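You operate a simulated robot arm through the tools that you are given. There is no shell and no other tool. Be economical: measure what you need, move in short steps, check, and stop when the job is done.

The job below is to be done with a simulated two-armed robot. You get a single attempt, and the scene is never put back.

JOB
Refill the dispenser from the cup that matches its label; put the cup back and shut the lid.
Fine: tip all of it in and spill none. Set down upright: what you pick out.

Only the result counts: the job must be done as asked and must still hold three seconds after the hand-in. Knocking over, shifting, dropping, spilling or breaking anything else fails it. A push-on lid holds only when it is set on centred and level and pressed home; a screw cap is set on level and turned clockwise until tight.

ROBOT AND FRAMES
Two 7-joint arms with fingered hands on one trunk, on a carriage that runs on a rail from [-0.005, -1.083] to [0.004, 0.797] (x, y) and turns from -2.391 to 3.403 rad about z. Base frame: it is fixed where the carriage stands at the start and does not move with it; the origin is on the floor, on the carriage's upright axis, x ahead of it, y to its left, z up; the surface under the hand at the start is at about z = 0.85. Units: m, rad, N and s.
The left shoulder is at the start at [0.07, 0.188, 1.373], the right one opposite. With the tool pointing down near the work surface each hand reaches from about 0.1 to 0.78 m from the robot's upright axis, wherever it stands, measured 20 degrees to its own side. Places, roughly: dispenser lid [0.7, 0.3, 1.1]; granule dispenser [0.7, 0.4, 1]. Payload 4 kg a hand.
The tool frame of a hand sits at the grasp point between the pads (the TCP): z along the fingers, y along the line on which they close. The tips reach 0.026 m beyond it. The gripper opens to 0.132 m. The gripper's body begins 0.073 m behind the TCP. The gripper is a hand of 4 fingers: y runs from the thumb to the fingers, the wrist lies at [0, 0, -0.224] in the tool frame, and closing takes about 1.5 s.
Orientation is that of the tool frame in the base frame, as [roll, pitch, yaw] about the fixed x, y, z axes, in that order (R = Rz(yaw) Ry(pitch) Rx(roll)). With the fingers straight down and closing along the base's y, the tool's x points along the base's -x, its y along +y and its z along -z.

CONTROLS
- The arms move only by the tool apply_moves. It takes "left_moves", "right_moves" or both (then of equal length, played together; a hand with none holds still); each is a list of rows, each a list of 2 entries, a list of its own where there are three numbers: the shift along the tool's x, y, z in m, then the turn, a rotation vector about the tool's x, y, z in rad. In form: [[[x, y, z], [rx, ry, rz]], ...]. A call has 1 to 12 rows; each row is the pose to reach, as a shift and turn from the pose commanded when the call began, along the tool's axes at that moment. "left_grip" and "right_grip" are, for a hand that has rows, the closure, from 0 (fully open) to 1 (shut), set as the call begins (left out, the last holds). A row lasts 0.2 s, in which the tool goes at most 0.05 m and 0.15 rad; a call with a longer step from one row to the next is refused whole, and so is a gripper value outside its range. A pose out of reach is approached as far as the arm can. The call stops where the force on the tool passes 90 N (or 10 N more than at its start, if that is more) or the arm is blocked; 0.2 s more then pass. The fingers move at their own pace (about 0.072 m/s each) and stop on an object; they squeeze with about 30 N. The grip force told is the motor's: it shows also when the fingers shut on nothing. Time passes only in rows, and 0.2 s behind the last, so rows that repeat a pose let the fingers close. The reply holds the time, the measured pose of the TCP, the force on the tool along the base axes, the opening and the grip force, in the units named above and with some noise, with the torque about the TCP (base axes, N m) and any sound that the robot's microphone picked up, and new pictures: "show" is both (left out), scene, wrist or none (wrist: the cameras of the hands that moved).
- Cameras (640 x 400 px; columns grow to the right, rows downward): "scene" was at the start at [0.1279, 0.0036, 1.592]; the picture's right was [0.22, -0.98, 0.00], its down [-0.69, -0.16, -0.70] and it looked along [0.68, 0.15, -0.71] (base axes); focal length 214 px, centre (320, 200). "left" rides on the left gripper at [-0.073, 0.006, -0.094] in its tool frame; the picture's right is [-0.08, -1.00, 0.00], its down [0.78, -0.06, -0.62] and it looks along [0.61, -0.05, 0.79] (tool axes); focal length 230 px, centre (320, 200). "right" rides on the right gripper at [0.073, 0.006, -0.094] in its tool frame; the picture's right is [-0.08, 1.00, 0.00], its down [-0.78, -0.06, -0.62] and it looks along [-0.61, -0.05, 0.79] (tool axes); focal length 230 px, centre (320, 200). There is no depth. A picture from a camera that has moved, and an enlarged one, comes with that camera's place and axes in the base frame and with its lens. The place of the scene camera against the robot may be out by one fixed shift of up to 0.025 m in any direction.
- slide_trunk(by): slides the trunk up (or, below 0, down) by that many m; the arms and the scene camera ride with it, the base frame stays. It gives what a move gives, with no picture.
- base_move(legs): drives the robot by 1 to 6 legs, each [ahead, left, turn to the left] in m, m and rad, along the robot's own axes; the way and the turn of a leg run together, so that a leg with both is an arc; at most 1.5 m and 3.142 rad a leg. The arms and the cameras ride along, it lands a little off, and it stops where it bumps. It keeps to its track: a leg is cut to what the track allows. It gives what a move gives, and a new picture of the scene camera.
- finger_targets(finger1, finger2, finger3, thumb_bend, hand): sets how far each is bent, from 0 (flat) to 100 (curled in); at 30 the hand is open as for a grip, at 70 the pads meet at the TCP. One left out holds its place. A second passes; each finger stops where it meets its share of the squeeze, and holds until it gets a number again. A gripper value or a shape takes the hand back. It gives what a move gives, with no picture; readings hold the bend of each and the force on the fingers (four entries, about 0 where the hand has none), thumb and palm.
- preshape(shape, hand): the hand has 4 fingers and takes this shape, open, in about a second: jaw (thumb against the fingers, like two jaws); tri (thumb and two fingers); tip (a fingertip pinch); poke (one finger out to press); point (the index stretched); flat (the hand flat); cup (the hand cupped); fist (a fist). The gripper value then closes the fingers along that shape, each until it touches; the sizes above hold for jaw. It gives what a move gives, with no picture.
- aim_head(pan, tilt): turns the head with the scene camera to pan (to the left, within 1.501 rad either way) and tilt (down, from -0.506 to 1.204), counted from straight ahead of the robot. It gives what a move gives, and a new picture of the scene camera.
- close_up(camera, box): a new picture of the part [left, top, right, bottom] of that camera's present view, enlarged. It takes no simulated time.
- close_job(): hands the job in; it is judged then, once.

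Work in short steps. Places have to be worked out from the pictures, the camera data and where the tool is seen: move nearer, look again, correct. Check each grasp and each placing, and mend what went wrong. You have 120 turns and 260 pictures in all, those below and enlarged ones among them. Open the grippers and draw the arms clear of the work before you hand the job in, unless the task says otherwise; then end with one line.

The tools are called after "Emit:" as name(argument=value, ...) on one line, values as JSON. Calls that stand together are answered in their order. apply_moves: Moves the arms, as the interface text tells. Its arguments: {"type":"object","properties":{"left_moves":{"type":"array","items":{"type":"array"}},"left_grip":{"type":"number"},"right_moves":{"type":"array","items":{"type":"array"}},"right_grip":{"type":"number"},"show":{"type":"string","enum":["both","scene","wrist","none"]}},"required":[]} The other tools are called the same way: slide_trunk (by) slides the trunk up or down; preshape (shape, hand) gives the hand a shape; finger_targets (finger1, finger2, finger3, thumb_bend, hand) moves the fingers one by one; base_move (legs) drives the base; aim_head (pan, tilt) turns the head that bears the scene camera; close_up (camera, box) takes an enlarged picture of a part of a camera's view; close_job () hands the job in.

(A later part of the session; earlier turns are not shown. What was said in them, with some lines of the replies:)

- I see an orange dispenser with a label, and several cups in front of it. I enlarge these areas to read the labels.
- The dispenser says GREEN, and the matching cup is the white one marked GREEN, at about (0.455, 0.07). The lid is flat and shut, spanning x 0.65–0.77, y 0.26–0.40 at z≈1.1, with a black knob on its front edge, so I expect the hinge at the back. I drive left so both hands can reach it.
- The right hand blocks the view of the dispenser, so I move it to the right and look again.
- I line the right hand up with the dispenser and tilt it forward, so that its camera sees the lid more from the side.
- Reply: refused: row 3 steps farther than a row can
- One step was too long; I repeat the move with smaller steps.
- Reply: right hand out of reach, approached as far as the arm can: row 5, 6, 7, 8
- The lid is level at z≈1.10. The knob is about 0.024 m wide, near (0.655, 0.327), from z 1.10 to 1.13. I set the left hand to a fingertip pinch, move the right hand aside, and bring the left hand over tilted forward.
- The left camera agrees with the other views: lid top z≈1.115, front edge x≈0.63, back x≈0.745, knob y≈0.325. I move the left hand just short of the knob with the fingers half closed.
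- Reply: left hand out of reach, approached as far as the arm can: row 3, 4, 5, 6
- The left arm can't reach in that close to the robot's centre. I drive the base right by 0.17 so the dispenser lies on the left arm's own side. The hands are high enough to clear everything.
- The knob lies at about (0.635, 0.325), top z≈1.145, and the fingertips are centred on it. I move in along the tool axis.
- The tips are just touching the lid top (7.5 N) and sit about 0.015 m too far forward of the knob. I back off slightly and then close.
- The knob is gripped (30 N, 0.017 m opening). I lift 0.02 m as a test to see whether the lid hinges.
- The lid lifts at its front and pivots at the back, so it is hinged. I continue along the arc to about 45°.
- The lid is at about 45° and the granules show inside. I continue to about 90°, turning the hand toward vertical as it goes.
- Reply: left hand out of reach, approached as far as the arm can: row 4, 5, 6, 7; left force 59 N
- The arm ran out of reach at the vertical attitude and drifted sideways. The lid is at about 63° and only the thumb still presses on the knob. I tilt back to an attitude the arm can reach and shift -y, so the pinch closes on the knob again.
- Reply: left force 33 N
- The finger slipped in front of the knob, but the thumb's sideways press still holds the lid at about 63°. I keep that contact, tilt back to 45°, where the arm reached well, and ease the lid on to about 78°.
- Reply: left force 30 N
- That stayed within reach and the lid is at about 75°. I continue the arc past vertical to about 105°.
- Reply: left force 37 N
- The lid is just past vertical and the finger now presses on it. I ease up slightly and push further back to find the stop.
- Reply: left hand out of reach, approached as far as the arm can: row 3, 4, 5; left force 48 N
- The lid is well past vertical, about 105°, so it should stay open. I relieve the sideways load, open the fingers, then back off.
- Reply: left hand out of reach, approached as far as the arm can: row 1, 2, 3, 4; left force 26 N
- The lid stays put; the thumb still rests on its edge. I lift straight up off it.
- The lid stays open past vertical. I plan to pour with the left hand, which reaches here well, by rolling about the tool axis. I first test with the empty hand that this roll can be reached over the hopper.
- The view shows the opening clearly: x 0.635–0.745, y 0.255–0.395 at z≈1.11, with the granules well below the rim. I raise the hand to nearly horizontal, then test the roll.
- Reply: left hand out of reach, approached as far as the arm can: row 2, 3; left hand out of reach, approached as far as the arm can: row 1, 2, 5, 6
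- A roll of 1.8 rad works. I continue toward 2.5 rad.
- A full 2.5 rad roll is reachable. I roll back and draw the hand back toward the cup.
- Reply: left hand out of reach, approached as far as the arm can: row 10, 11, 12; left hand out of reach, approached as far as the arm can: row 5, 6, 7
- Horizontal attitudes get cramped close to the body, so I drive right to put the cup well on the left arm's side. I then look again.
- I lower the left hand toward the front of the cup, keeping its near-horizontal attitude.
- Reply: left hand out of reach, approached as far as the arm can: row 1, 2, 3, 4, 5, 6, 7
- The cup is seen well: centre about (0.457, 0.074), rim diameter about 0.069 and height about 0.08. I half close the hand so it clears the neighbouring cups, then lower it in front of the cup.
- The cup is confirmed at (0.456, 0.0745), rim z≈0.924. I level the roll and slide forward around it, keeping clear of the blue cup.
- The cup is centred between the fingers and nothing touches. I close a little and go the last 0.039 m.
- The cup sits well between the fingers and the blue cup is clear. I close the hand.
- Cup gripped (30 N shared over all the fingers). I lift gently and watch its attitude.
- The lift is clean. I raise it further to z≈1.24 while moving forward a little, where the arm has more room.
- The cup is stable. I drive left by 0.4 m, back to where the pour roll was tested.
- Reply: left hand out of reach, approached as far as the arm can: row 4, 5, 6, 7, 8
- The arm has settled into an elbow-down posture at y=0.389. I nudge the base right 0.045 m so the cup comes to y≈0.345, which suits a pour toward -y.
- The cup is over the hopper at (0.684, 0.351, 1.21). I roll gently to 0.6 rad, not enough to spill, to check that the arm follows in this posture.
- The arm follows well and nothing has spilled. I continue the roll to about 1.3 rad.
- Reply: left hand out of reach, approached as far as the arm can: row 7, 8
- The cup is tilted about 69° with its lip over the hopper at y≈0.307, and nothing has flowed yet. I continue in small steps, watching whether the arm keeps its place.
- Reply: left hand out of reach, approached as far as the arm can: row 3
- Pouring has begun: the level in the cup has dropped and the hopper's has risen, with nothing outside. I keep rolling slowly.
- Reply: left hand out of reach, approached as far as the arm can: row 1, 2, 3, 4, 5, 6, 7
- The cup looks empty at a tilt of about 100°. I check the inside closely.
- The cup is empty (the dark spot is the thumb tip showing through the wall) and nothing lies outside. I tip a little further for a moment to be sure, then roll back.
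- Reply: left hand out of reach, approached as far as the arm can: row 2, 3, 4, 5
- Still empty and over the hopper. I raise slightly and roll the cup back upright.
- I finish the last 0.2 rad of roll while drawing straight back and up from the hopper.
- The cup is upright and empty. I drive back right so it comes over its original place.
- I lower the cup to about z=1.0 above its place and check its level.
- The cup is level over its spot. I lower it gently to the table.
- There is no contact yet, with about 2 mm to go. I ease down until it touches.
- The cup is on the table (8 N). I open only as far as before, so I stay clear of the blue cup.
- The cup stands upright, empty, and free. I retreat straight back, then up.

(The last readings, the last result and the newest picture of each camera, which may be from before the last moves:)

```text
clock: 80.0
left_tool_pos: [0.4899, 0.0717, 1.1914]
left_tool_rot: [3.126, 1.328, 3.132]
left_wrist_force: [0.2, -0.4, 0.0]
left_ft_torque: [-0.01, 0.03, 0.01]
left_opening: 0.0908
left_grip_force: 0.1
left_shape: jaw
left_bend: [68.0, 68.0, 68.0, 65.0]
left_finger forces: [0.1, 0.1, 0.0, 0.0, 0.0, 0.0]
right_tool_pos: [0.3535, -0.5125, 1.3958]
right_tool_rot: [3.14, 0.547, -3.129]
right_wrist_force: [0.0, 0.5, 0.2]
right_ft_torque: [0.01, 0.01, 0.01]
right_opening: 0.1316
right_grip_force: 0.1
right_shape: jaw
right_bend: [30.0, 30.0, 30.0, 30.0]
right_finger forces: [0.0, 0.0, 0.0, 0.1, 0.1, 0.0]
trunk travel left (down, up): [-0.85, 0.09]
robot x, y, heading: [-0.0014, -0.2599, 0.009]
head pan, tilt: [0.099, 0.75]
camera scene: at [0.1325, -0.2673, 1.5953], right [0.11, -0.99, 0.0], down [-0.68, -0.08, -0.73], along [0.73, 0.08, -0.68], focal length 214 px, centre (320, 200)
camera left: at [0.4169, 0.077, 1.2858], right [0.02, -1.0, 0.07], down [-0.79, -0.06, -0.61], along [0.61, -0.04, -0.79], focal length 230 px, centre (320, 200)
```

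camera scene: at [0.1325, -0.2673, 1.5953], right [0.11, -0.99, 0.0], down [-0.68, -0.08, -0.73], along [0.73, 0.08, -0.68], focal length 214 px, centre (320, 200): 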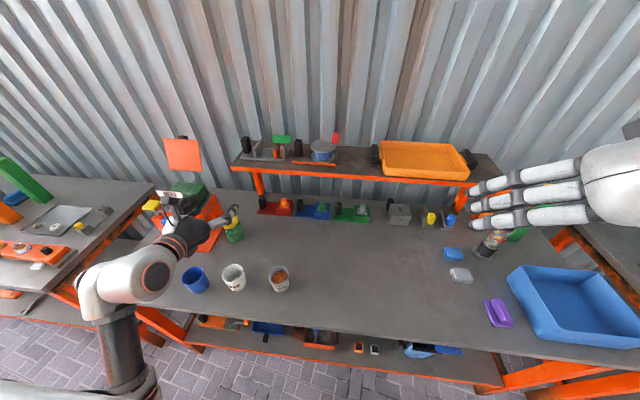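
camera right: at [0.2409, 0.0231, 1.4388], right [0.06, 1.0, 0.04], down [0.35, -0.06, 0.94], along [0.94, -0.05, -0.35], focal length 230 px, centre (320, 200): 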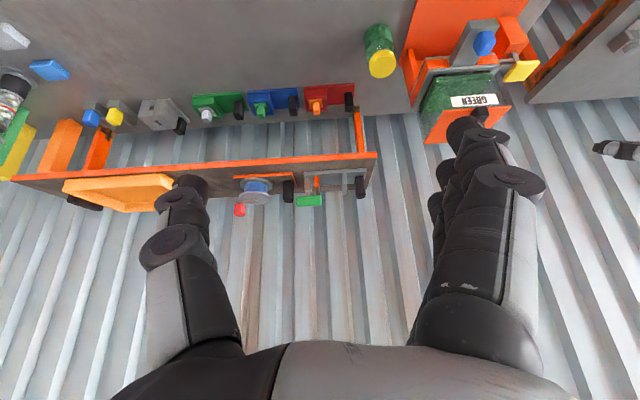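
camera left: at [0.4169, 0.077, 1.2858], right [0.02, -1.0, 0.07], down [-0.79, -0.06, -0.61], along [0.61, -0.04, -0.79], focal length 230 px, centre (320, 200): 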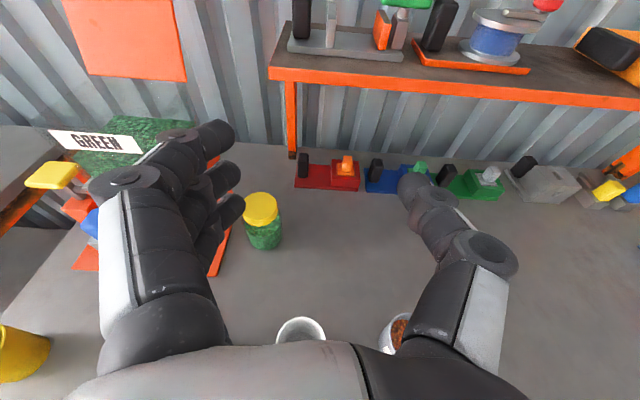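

Now for the lid. I drive to about y=0, which puts the lid about 0.33 m to the left of centre, and set the fingertip pinch again.

Emit:
base_move(legs=[[0, 0.255, 0]])

Emit:
preshape(hand="left", shape="tip")

Emit:
apply_moves(left_moves=[[[-0.04, 0, 0], [0, 0, 0]], [[-0.08, 0, 0.02], [0, 0.1, 0]], [[-0.12, 0, 0.05], [0, 0.2, 0]], [[-0.15, 0, 0.085], [0, 0.3, 0]], [[-0.17, 0, 0.12], [0, 0.4, 0]], [[-0.18, 0, 0.155], [0, 0.5, 0]], [[-0.185, 0, 0.19], [0, 0.543, 0]], [[-0.185, 0, 0.19], [0, 0.543, 0]]], left_grip=0.5)

```text
clock: 81.9
left_tool_pos: [0.4893, 0.3282, 1.1932]
left_tool_rot: [3.126, 1.328, 3.129]
left_wrist_force: [0.3, 0.0, 0.5]
left_ft_torque: [0.0, 0.01, 0.0]
left_opening: 0.0907
left_grip_force: 0.1
left_shape: jaw
left_bend: [68.0, 68.0, 68.0, 65.0]
left_finger forces: [0.0, 0.0, 0.0, 0.1, 0.1, 0.0]
right_tool_pos: [0.3513, -0.2571, 1.3973]
right_tool_rot: [3.14, 0.55, -3.131]
right_wrist_force: [-0.1, 0.9, -0.6]
right_ft_torque: [0.02, 0.02, 0.03]
right_opening: 0.1319
right_grip_force: 0.1
right_shape: jaw
right_bend: [30.0, 30.0, 30.0, 30.0]
right_finger forces: [0.0, 0.0, 0.1, 0.0, 0.1, 0.1]
trunk travel left (down, up): [-0.85, 0.09]
robot x, y, heading: [-0.0015, -0.0026, 0.015]
head pan, tilt: [0.099, 0.75]
camera scene: at [0.1312, -0.0115, 1.5955], right [0.11, -0.99, 0.0], down [-0.68, -0.07, -0.73], along [0.73, 0.08, -0.68], focal length 214 px, centre (320, 200)
```

scene: 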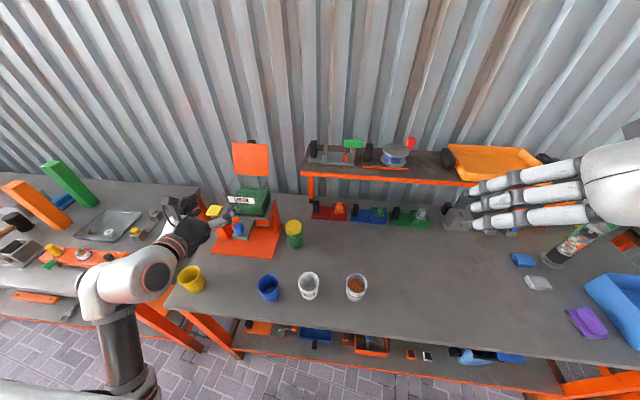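

```text
clock: 82.8
left_tool_pos: [0.4896, 0.33, 1.1917]
left_tool_rot: [3.135, 1.329, 3.137]
left_wrist_force: [0.6, -0.2, 1.1]
left_ft_torque: [0.01, 0.02, -0.01]
left_opening: 0.1319
left_grip_force: 0.0
left_shape: tip
left_bend: [0.0, 30.0, 0.0, 30.0]
left_finger forces: [0.0, 0.0, 0.0, 0.0, 0.0, 0.0]
right_tool_pos: [0.3519, -0.2564, 1.398]
right_tool_rot: [3.141, 0.55, -3.129]
right_wrist_force: [0.4, 0.2, 0.6]
right_ft_torque: [-0.02, 0.01, 0.01]
right_opening: 0.1321
right_grip_force: 0.1
right_shape: jaw
right_bend: [30.0, 30.0, 30.0, 30.0]
right_finger forces: [0.1, 0.0, 0.0, 0.1, 0.0, 0.1]
trunk travel left (down, up): [-0.85, 0.09]
robot x, y, heading: [0.0006, -0.0045, 0.013]
head pan, tilt: [0.099, 0.75]
```

```text
clock: 84.6
left_tool_pos: [0.7168, 0.3304, 1.3276]
left_tool_rot: [3.14, 0.785, -3.139]
left_wrist_force: [0.3, -0.1, 0.0]
left_ft_torque: [-0.01, -0.02, -0.04]
left_opening: 0.0667
left_grip_force: 0.1
left_shape: tip
left_bend: [0.0, 73.0, 0.0, 70.0]
left_finger forces: [0.1, 0.0, 0.0, 0.0, 0.1, 0.0]
left hand out of reach, approached as far as the arm can: row 1
right_tool_pos: [0.3487, -0.2531, 1.3984]
right_tool_rot: [3.141, 0.552, -3.128]
right_wrist_force: [0.6, 0.1, -0.1]
right_ft_torque: [-0.01, 0.02, -0.02]
right_opening: 0.1319
right_grip_force: 0.0
right_shape: jaw
right_bend: [30.0, 30.0, 30.0, 30.0]
right_finger forces: [0.0, 0.0, 0.0, 0.1, 0.0, 0.0]
trunk travel left (down, up): [-0.85, 0.09]
robot x, y, heading: [-0.0036, -0.0058, 0.012]
head pan, tilt: [0.099, 0.75]
camera scene: at [0.13, -0.0077, 1.5956], right [0.11, -0.99, 0.0], down [-0.68, -0.08, -0.73], along [0.73, 0.08, -0.68], focal length 214 px, centre (320, 200)
camera left: at [0.7027, 0.3359, 1.4448], right [0.06, -1.0, 0.05], down [-0.99, -0.06, -0.12], along [0.12, -0.05, -0.99], focal length 230 px, centre (320, 200)
```

scene: 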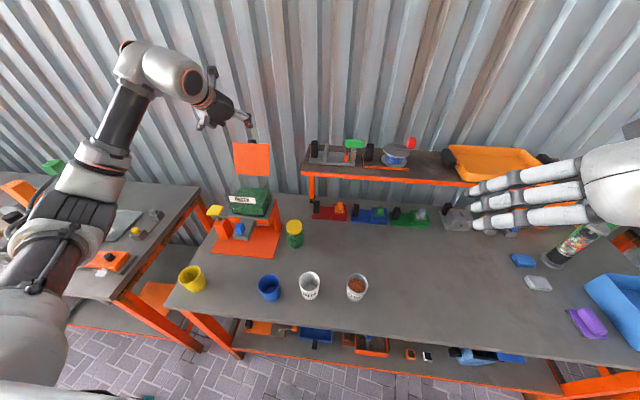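
left: 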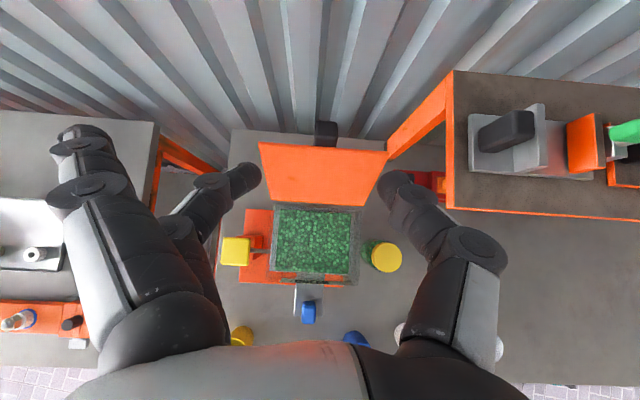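

Reach is good here. The lid leans back at about 110°, its top edge near (0.786, 1.217), with the knob behind it at about (0.80, 0.322, 1.21). I bring the pinch over the edge and down on either side of the knob.

Emit:
apply_moves(left_moves=[[[-0.0141, -0.003, 0.0283], [0, 0, 0]], [[-0.0269, -0.008, 0.0693], [0, 0, 0]], [[-0.0057, -0.008, 0.0905], [0, 0, 0]], [[0.0139, -0.008, 0.11], [0, 0, 0]], [[0.0139, -0.008, 0.11], [0, 0, 0]]], show="wrist")

Emit:
close_up(camera="scene", box=[170, 90, 330, 190])

```text
clock: 85.8
left_tool_pos: [0.7877, 0.3205, 1.2383]
left_tool_rot: [3.139, 0.786, 3.141]
left_wrist_force: [-0.8, -0.4, -0.2]
left_ft_torque: [0.01, 0.04, -0.02]
left_opening: 0.067
left_grip_force: 0.1
left_shape: tip
left_bend: [0.0, 73.0, 0.0, 70.0]
left_finger forces: [0.1, 0.0, 0.0, 0.0, 0.0, 0.1]
right_tool_pos: [0.3526, -0.2567, 1.397]
right_tool_rot: [3.14, 0.55, -3.129]
right_wrist_force: [-0.3, 0.1, 0.3]
right_ft_torque: [-0.01, -0.01, 0.02]
right_opening: 0.1319
right_grip_force: 0.1
right_shape: jaw
right_bend: [30.0, 30.0, 30.0, 30.0]
right_finger forces: [0.0, 0.0, 0.0, 0.1, 0.0, 0.0]
trunk travel left (down, up): [-0.85, 0.09]
robot x, y, heading: [0.0028, -0.0044, 0.019]
head pan, tilt: [0.099, 0.75]
camera left: at [0.772, 0.3264, 1.3571], right [0.06, -1.0, 0.05], down [-0.99, -0.06, -0.12], along [0.12, -0.05, -0.99], focal length 230 px, centre (320, 200)
```

left: 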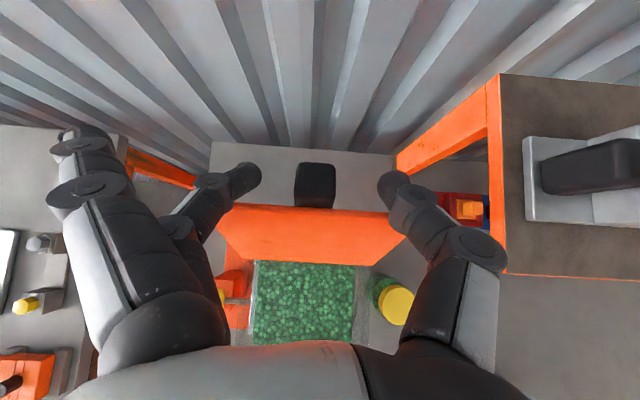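

```text
4.00 times, centred on (250, 140) of scene
camera zoom: at [0.1317, -0.0098, 1.5955], right [0.11, -0.99, 0.0], down [-0.68, -0.08, -0.73], along [0.73, 0.08, -0.68], focal length 858 px, centre (600, 440)
```

zoom: 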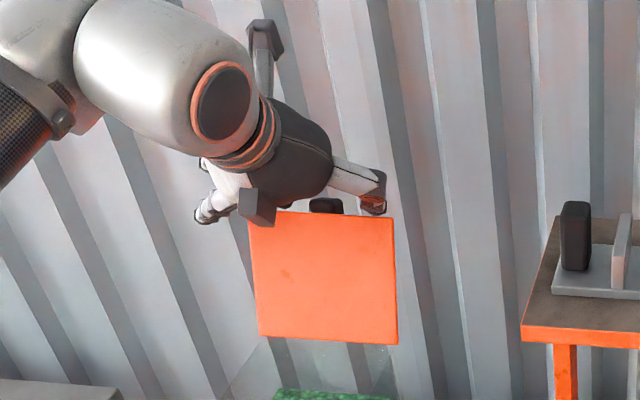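

The fingertips straddle the knob. I close the pinch.

Emit:
apply_moves(left_moves=[[[0, 0, 0], [0, 0, 0]], [[0, 0, 0], [0, 0, 0]], [[0, 0, 0], [0, 0, 0]], [[0, 0, 0], [0, 0, 0]], [[0, 0, 0], [0, 0, 0]], [[0, 0, 0], [0, 0, 0]]], left_grip=0.95, show="wrist")

```text
clock: 87.2
left_tool_pos: [0.7861, 0.322, 1.2388]
left_tool_rot: [3.138, 0.786, -3.139]
left_wrist_force: [0.1, 1.7, -0.6]
left_ft_torque: [0.02, 0.01, 0.03]
left_opening: 0.0175
left_grip_force: 30.1
left_shape: tip
left_bend: [26.0, 72.0, 26.0, 70.0]
left_finger forces: [0.0, 27.8, 0.0, 0.0, 26.4, 0.0]
right_tool_pos: [0.3522, -0.2547, 1.3979]
right_tool_rot: [-3.141, 0.55, -3.129]
right_wrist_force: [0.2, -0.6, -0.1]
right_ft_torque: [0.02, 0.0, -0.02]
right_opening: 0.1316
right_grip_force: 0.1
right_shape: jaw
right_bend: [30.0, 30.0, 30.0, 30.0]
right_finger forces: [0.0, 0.0, 0.1, 0.0, 0.0, 0.0]
trunk travel left (down, up): [-0.85, 0.09]
robot x, y, heading: [0.0002, -0.0046, 0.014]
head pan, tilt: [0.099, 0.75]
camera left: at [0.7716, 0.3276, 1.3572], right [0.06, -1.0, 0.05], down [-0.99, -0.06, -0.12], along [0.12, -0.05, -0.99], focal length 230 px, centre (320, 200)
```

left: 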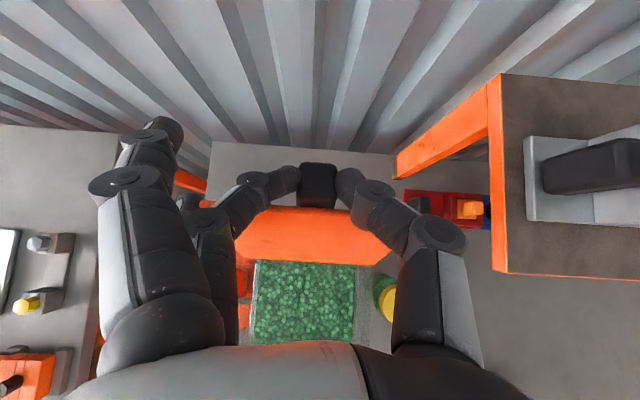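

The knob is firmly pinched on both sides. I draw the lid forward along its arc, past vertical.

Emit:
apply_moves(left_moves=[[[0.0046, 0, -0.0127], [0, 0, 0]], [[0.0111, 0, -0.0257], [0, 0, 0]], [[0.0191, 0, -0.0378], [0, 0, 0]], [[0.03, 0, -0.0503], [0, 0, 0]], [[0.038, 0, -0.057], [0, 0, 0]], [[0.0459, 0, -0.0637], [0, 0, 0]], [[0.055, 0, -0.069], [0, 0, 0]], [[0.0638, 0, -0.074], [0, 0, 0]], [[0.0638, 0, -0.074], [0, 0, 0]]], show="wrist")

Emit:
close_up(camera="scene", box=[170, 90, 330, 190])

```text
clock: 89.2
left_tool_pos: [0.6866, 0.3225, 1.247]
left_tool_rot: [3.137, 0.787, -3.14]
left_wrist_force: [0.2, 4.4, 9.7]
left_ft_torque: [0.2, -0.46, 0.04]
left_opening: 0.0178
left_grip_force: 30.2
left_shape: tip
left_bend: [26.0, 72.0, 26.0, 71.0]
left_finger forces: [0.1, 31.4, 0.0, 0.0, 27.7, 0.0]
right_tool_pos: [0.3499, -0.2548, 1.3982]
right_tool_rot: [3.141, 0.552, -3.128]
right_wrist_force: [-0.4, 0.2, 1.2]
right_ft_torque: [0.0, 0.01, -0.02]
right_opening: 0.1319
right_grip_force: 0.1
right_shape: jaw
right_bend: [30.0, 30.0, 30.0, 30.0]
right_finger forces: [0.1, 0.1, 0.0, 0.1, 0.0, 0.1]
trunk travel left (down, up): [-0.85, 0.09]
robot x, y, heading: [0.0037, -0.0007, 0.009]
head pan, tilt: [0.099, 0.75]
camera left: at [0.6719, 0.3276, 1.3649], right [0.06, -1.0, 0.05], down [-0.99, -0.06, -0.12], along [0.12, -0.05, -0.99], focal length 230 px, centre (320, 200)
```

left: 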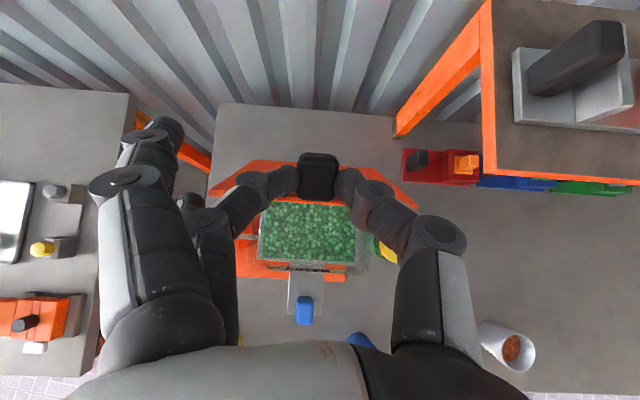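

```text
4.00 times, centred on (250, 140) of scene
camera zoom: at [0.1293, -0.0089, 1.5957], right [0.11, -0.99, 0.0], down [-0.68, -0.08, -0.73], along [0.73, 0.08, -0.68], focal length 858 px, centre (600, 440)
```

zoom: 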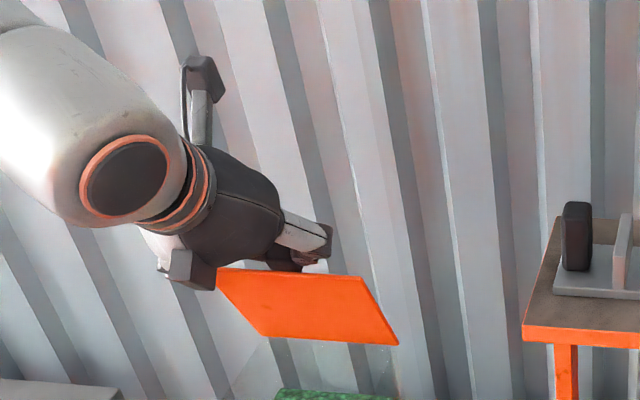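

The lid follows with little force. I keep lowering it along the arc until it is nearly shut.

Emit:
apply_moves(left_moves=[[[0.0097, 0, -0.004], [0, 0, 0]], [[0.0194, 0, -0.0071], [0, 0, 0]], [[0.0296, 0, -0.009], [0, 0, 0]], [[0.0399, 0, -0.0107], [0, 0, 0]], [[0.0503, 0, -0.011], [0, 0, 0]], [[0.0607, 0, -0.0107], [0, 0, 0]], [[0.071, 0, -0.009], [0, 0, 0]], [[0.0811, 0, -0.0071], [0, 0, 0]], [[0.091, 0, -0.004], [0, 0, 0]], [[0.1005, 0, 0], [0, 0, 0]], [[0.1005, 0, 0], [0, 0, 0]]], show="wrist")

Emit:
close_up(camera="scene", box=[170, 110, 330, 210])

```text
clock: 91.6
left_tool_pos: [0.6147, 0.323, 1.1755]
left_tool_rot: [3.139, 0.787, -3.139]
left_wrist_force: [-11.9, 4.2, 7.7]
left_ft_torque: [0.18, -0.31, 0.07]
left_opening: 0.0184
left_grip_force: 29.4
left_shape: tip
left_bend: [26.0, 72.0, 26.0, 71.0]
left_finger forces: [0.0, 33.8, 0.0, 0.1, 29.5, 0.0]
right_tool_pos: [0.348, -0.255, 1.3985]
right_tool_rot: [3.141, 0.552, -3.129]
right_wrist_force: [0.1, -0.6, 0.0]
right_ft_torque: [-0.04, 0.0, 0.01]
right_opening: 0.1321
right_grip_force: 0.0
right_shape: jaw
right_bend: [30.0, 30.0, 30.0, 30.0]
right_finger forces: [0.0, 0.0, 0.1, 0.0, 0.1, 0.0]
trunk travel left (down, up): [-0.85, 0.09]
robot x, y, heading: [0.002, -0.0042, 0.012]
head pan, tilt: [0.099, 0.75]
camera left: at [0.5995, 0.3277, 1.2938], right [0.06, -1.0, 0.05], down [-0.99, -0.06, -0.12], along [0.12, -0.05, -0.99], focal length 230 px, centre (320, 200)
```

left: 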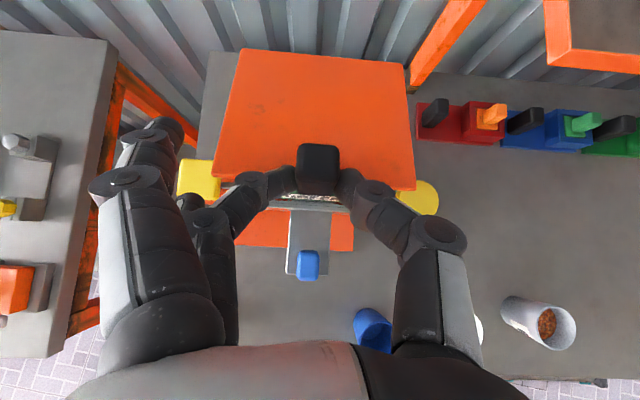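

```text
4.00 times, centred on (250, 160) of scene
camera zoom: at [0.1271, -0.0085, 1.5959], right [0.11, -0.99, 0.0], down [-0.68, -0.08, -0.73], along [0.73, 0.08, -0.68], focal length 858 px, centre (600, 360)
```

zoom: 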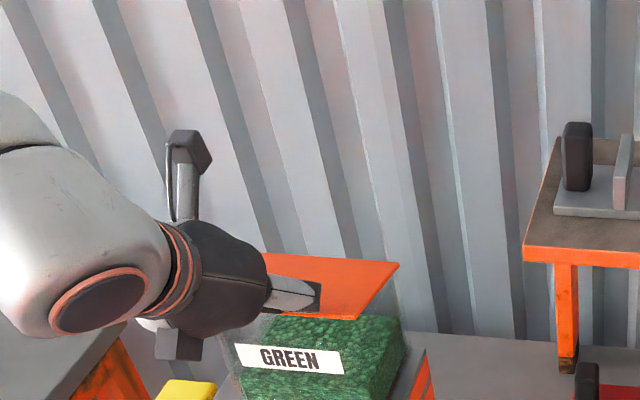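

Only the last centimetres remain. I lower it gently until it seats.

Emit:
apply_moves(left_moves=[[[0.0075, 0, 0.0035], [0, 0, 0]], [[0.014, 0, 0.0075], [0, 0, 0]], [[0.0195, 0, 0.0115], [0, 0, 0]], [[0.0225, 0, 0.0135], [0, 0, 0]], [[0.0225, 0, 0.0135], [0, 0, 0]]], show="wrist")

Emit:
close_up(camera="scene", box=[170, 110, 330, 210])

```text
clock: 92.8
left_tool_pos: [0.6085, 0.3213, 1.1506]
left_tool_rot: [3.14, 0.786, -3.139]
left_wrist_force: [-14.1, 4.4, 5.2]
left_ft_torque: [0.18, -0.26, 0.03]
left_opening: 0.0184
left_grip_force: 30.4
left_shape: tip
left_bend: [26.0, 72.0, 26.0, 71.0]
left_finger forces: [0.1, 34.1, 0.0, 0.1, 29.2, 0.0]
right_tool_pos: [0.3472, -0.2556, 1.3998]
right_tool_rot: [-3.141, 0.552, -3.131]
right_wrist_force: [0.5, -0.9, 0.1]
right_ft_torque: [0.02, 0.01, -0.01]
right_opening: 0.1317
right_grip_force: 0.1
right_shape: jaw
right_bend: [30.0, 30.0, 30.0, 30.0]
right_finger forces: [0.1, 0.1, 0.0, 0.0, 0.1, 0.1]
trunk travel left (down, up): [-0.85, 0.09]
robot x, y, heading: [0.003, -0.0048, 0.009]
head pan, tilt: [0.099, 0.75]
camera left: at [0.593, 0.3277, 1.2682], right [0.06, -1.0, 0.05], down [-0.99, -0.06, -0.12], along [0.12, -0.05, -0.99], focal length 230 px, centre (320, 200)
```

left: 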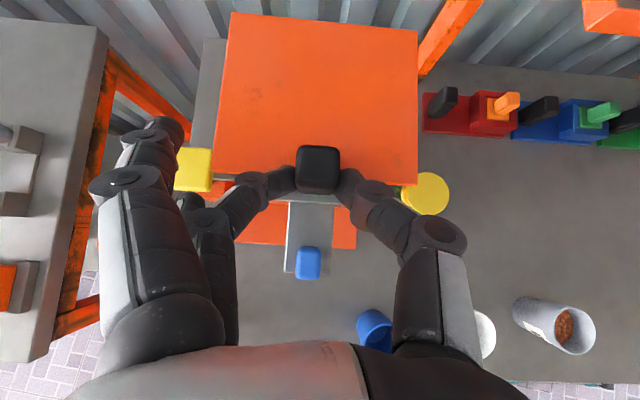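

```text
4.00 times, centred on (250, 160) of scene
camera zoom: at [0.1268, -0.0081, 1.5959], right [0.11, -0.99, 0.0], down [-0.68, -0.08, -0.73], along [0.73, 0.08, -0.68], focal length 858 px, centre (600, 360)
```

zoom: 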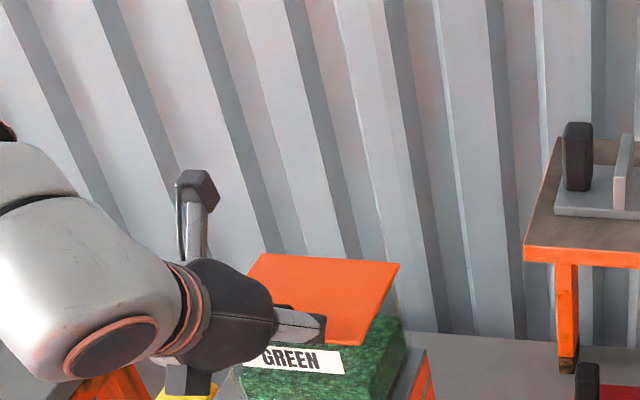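

Nearly level; nothing has seated yet. I continue downward in small steps until the force rises.

Emit:
apply_moves(left_moves=[[[0.0025, 0, 0.0032], [0, 0, 0]], [[0.005, 0, 0.0064], [0, 0, 0]], [[0.0075, 0, 0.0096], [0, 0, 0]], [[0.0075, 0, 0.0096], [0, 0, 0]]], show="wrist")

```text
clock: 93.8
left_tool_pos: [0.6083, 0.3203, 1.1446]
left_tool_rot: [3.138, 0.798, -3.14]
left_wrist_force: [-11.9, 6.9, 36.2]
left_ft_torque: [0.33, -0.63, 0.14]
left_opening: 0.022
left_grip_force: 29.8
left_shape: tip
left_bend: [26.0, 74.0, 26.0, 73.0]
left_finger forces: [0.0, 38.2, 0.0, 0.0, 32.8, 0.0]
right_tool_pos: [0.3448, -0.2568, 1.4]
right_tool_rot: [3.139, 0.557, -3.13]
right_wrist_force: [-0.3, 0.0, 0.4]
right_ft_torque: [0.0, 0.0, 0.0]
right_opening: 0.1321
right_grip_force: 0.1
right_shape: jaw
right_bend: [30.0, 30.0, 30.0, 30.0]
right_finger forces: [0.1, 0.0, 0.1, 0.1, 0.0, 0.0]
trunk travel left (down, up): [-0.85, 0.09]
robot x, y, heading: [-0.0034, -0.0074, 0.013]
head pan, tilt: [0.099, 0.75]
camera left: at [0.5922, 0.326, 1.2614], right [0.06, -1.0, 0.05], down [-0.99, -0.06, -0.13], along [0.13, -0.04, -0.99], focal length 230 px, centre (320, 200)
```

left: 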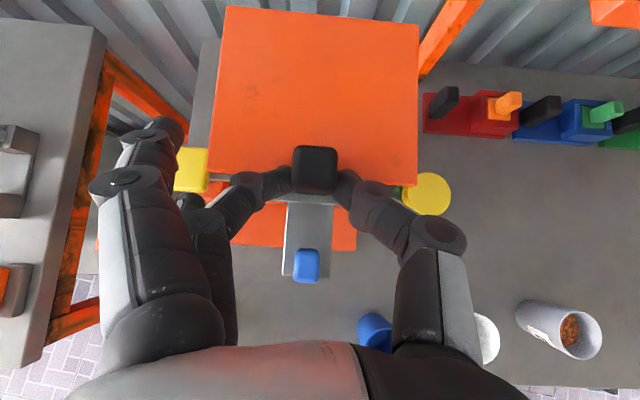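

The lid is seated (36 N upward, level). I ease off, open the pinch and withdraw along the tool axis.

Emit:
apply_moves(left_moves=[[[-0.003, 0, -0.003], [0, 0, 0]], [[-0.003, 0, -0.003], [0, 0, 0]], [[-0.003, 0, -0.003], [0, 0, 0]], [[-0.003, 0, -0.003], [0, 0, 0]], [[-0.003, 0, -0.003], [0, 0, 0]]], left_grip=0.5, show="none")

Emit:
apply_moves(left_moves=[[[-0.008, 0, -0.02], [0, 0, 0]], [[-0.015, 0, -0.05], [0, 0, 0]], [[-0.02, 0, -0.085], [0, 0, 0]], [[-0.025, 0, -0.12], [0, 0, 0]], [[-0.025, 0, -0.12], [0, 0, 0]]], show="wrist")

Emit:
close_up(camera="scene", box=[170, 130, 330, 230])

```text
clock: 95.0
left_tool_pos: [0.6078, 0.3204, 1.1443]
left_tool_rot: [3.139, 0.788, -3.141]
left_wrist_force: [-20.1, 0.9, 10.9]
left_ft_torque: [-0.11, 0.23, -0.3]
left_opening: 0.0568
left_grip_force: 0.0
left_shape: tip
left_bend: [0.0, 75.0, 0.0, 72.0]
left_finger forces: [0.1, 6.9, 0.0, 0.1, 14.9, 0.0]
right_tool_pos: [0.3447, -0.2558, 1.3993]
right_tool_rot: [3.142, 0.556, -3.129]
right_wrist_force: [0.6, 0.3, 0.0]
right_ft_torque: [0.0, 0.0, -0.03]
right_opening: 0.1322
right_grip_force: 0.0
right_shape: jaw
right_bend: [30.0, 30.0, 30.0, 30.0]
right_finger forces: [0.0, 0.1, 0.0, 0.0, 0.1, 0.0]
trunk travel left (down, up): [-0.85, 0.09]
robot x, y, heading: [0.001, -0.0036, 0.012]
head pan, tilt: [0.099, 0.75]
```

```text
clock: 96.2
left_tool_pos: [0.5435, 0.3214, 1.2447]
left_tool_rot: [3.138, 0.785, -3.142]
left_wrist_force: [0.3, 0.3, -0.3]
left_ft_torque: [-0.04, -0.03, 0.01]
left_opening: 0.0651
left_grip_force: 0.1
left_shape: tip
left_bend: [0.0, 73.0, 0.0, 70.0]
left_finger forces: [0.0, 0.0, 0.1, 0.0, 0.1, 0.0]
right_tool_pos: [0.3511, -0.2564, 1.3981]
right_tool_rot: [3.141, 0.552, -3.13]
right_wrist_force: [-0.2, -0.6, 0.7]
right_ft_torque: [0.0, -0.01, 0.03]
right_opening: 0.1317
right_grip_force: 0.0
right_shape: jaw
right_bend: [30.0, 30.0, 30.0, 30.0]
right_finger forces: [0.1, 0.0, 0.0, 0.0, 0.1, 0.0]
trunk travel left (down, up): [-0.85, 0.09]
robot x, y, heading: [0.0002, -0.0021, 0.011]
head pan, tilt: [0.099, 0.75]
camera left: at [0.5286, 0.3269, 1.3623], right [0.06, -1.0, 0.05], down [-0.99, -0.06, -0.12], along [0.12, -0.04, -0.99], focal length 230 px, centre (320, 200)
```

left: 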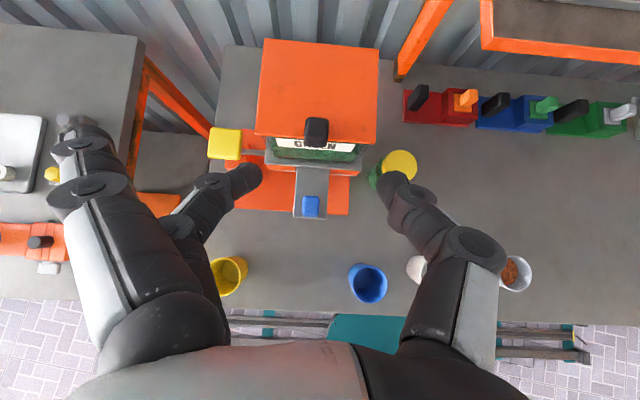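

```text
4.00 times, centred on (250, 180) of scene
camera zoom: at [0.1303, -0.0091, 1.5956], right [0.11, -0.99, 0.0], down [-0.68, -0.08, -0.73], along [0.73, 0.08, -0.68], focal length 858 px, centre (600, 280)
```

zoom: 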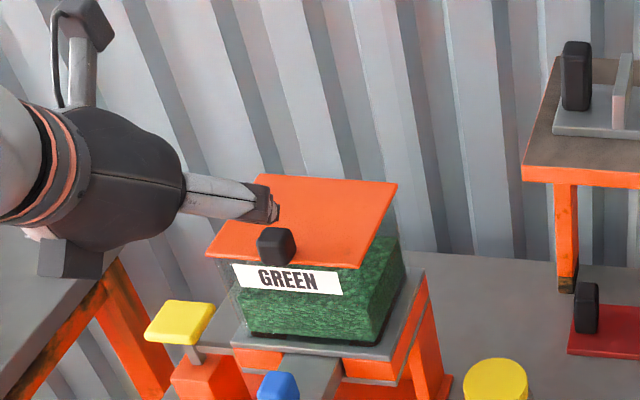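

The lid lies flat and shut, with its edge where it was at the start. I open the hand fully, draw it clear to the left, and take a final look.

Emit:
apply_moves(left_moves=[[[-0.02, 0.02, -0.02], [0, 0, 0]], [[-0.045, 0.05, -0.035], [0, 0, 0]], [[-0.065, 0.085, -0.045], [0, 0, 0]], [[-0.07, 0.125, -0.05], [0, 0, 0]], [[-0.07, 0.165, -0.05], [0, 0, 0]], [[-0.07, 0.2, -0.05], [0, 0, 0]], [[-0.07, 0.2, -0.05], [0, 0, 0]]], left_grip=0, show="scene")

Emit:
close_up(camera="scene", box=[160, 140, 400, 310])

Emit:
close_up(camera="scene", box=[190, 130, 310, 270])

```text
clock: 97.8
left_tool_pos: [0.5609, 0.5213, 1.33]
left_tool_rot: [3.139, 0.786, 3.141]
left_wrist_force: [0.1, 0.0, -0.3]
left_ft_torque: [0.0, -0.01, 0.0]
left_opening: 0.1321
left_grip_force: 0.1
left_shape: tip
left_bend: [0.0, 30.0, 0.0, 30.0]
left_finger forces: [0.0, 0.0, 0.1, 0.0, 0.0, 0.0]
right_tool_pos: [0.3521, -0.256, 1.3984]
right_tool_rot: [-3.141, 0.549, -3.129]
right_wrist_force: [-0.2, 0.4, 0.7]
right_ft_torque: [-0.01, -0.02, -0.01]
right_opening: 0.1318
right_grip_force: 0.0
right_shape: jaw
right_bend: [30.0, 30.0, 30.0, 30.0]
right_finger forces: [0.0, 0.1, 0.0, 0.0, 0.1, 0.1]
trunk travel left (down, up): [-0.85, 0.09]
robot x, y, heading: [0.0, -0.0044, 0.012]
head pan, tilt: [0.099, 0.75]
camera scene: at [0.1315, -0.0095, 1.5955], right [0.11, -0.99, 0.0], down [-0.68, -0.08, -0.73], along [0.73, 0.08, -0.68], focal length 214 px, centre (320, 200)
```

scene: 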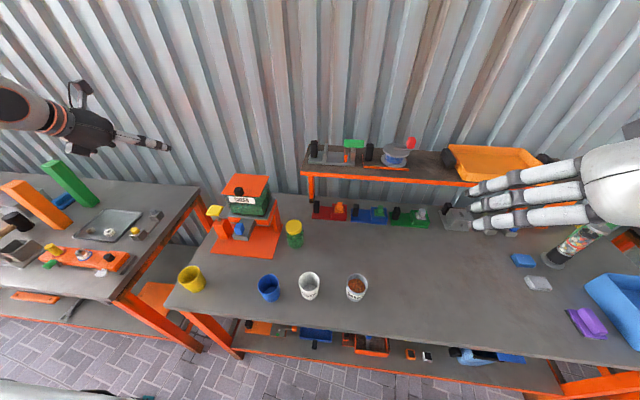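

```text
2.35 times, centred on (280, 225) of scene
camera zoom: at [0.1315, -0.0095, 1.5955], right [0.11, -0.99, 0.0], down [-0.68, -0.08, -0.73], along [0.73, 0.08, -0.68], focal length 505 px, centre (414, 141)
```

zoom: 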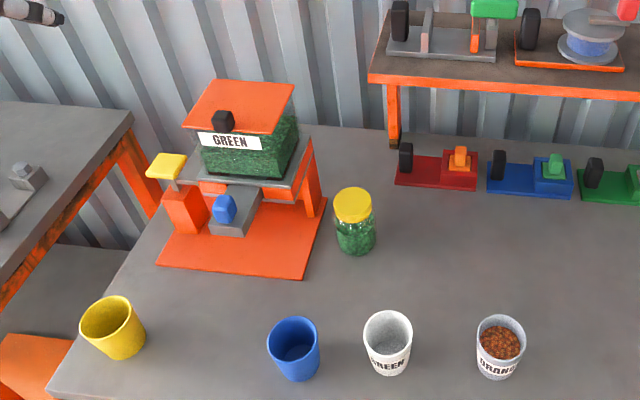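

```text
2.86 times, centred on (250, 200) of scene
camera zoom: at [0.1315, -0.0095, 1.5955], right [0.11, -0.99, 0.0], down [-0.68, -0.08, -0.73], along [0.73, 0.08, -0.68], focal length 613 px, centre (520, 200)
```

zoom: 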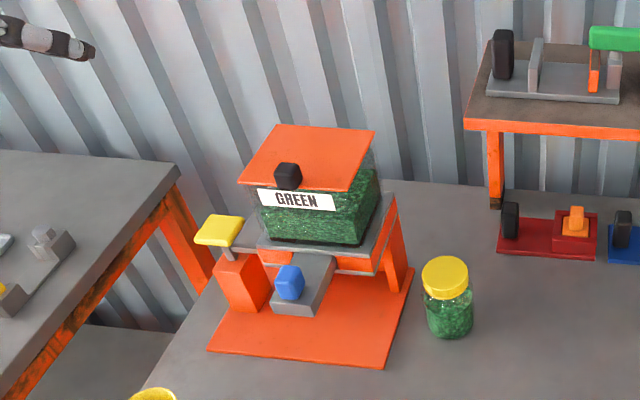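

The dispenser is filled and its lid shut. The green cup stands upright and empty in its place, nothing is spilled or moved, and both hands are open and clear. I hand in.

Emit:
close_job()

```text
The job is handed in.
```

I refilled the dispenser from the GREEN cup with nothing spilled, stood the empty cup back upright in its place, shut the lid, and handed the job in.
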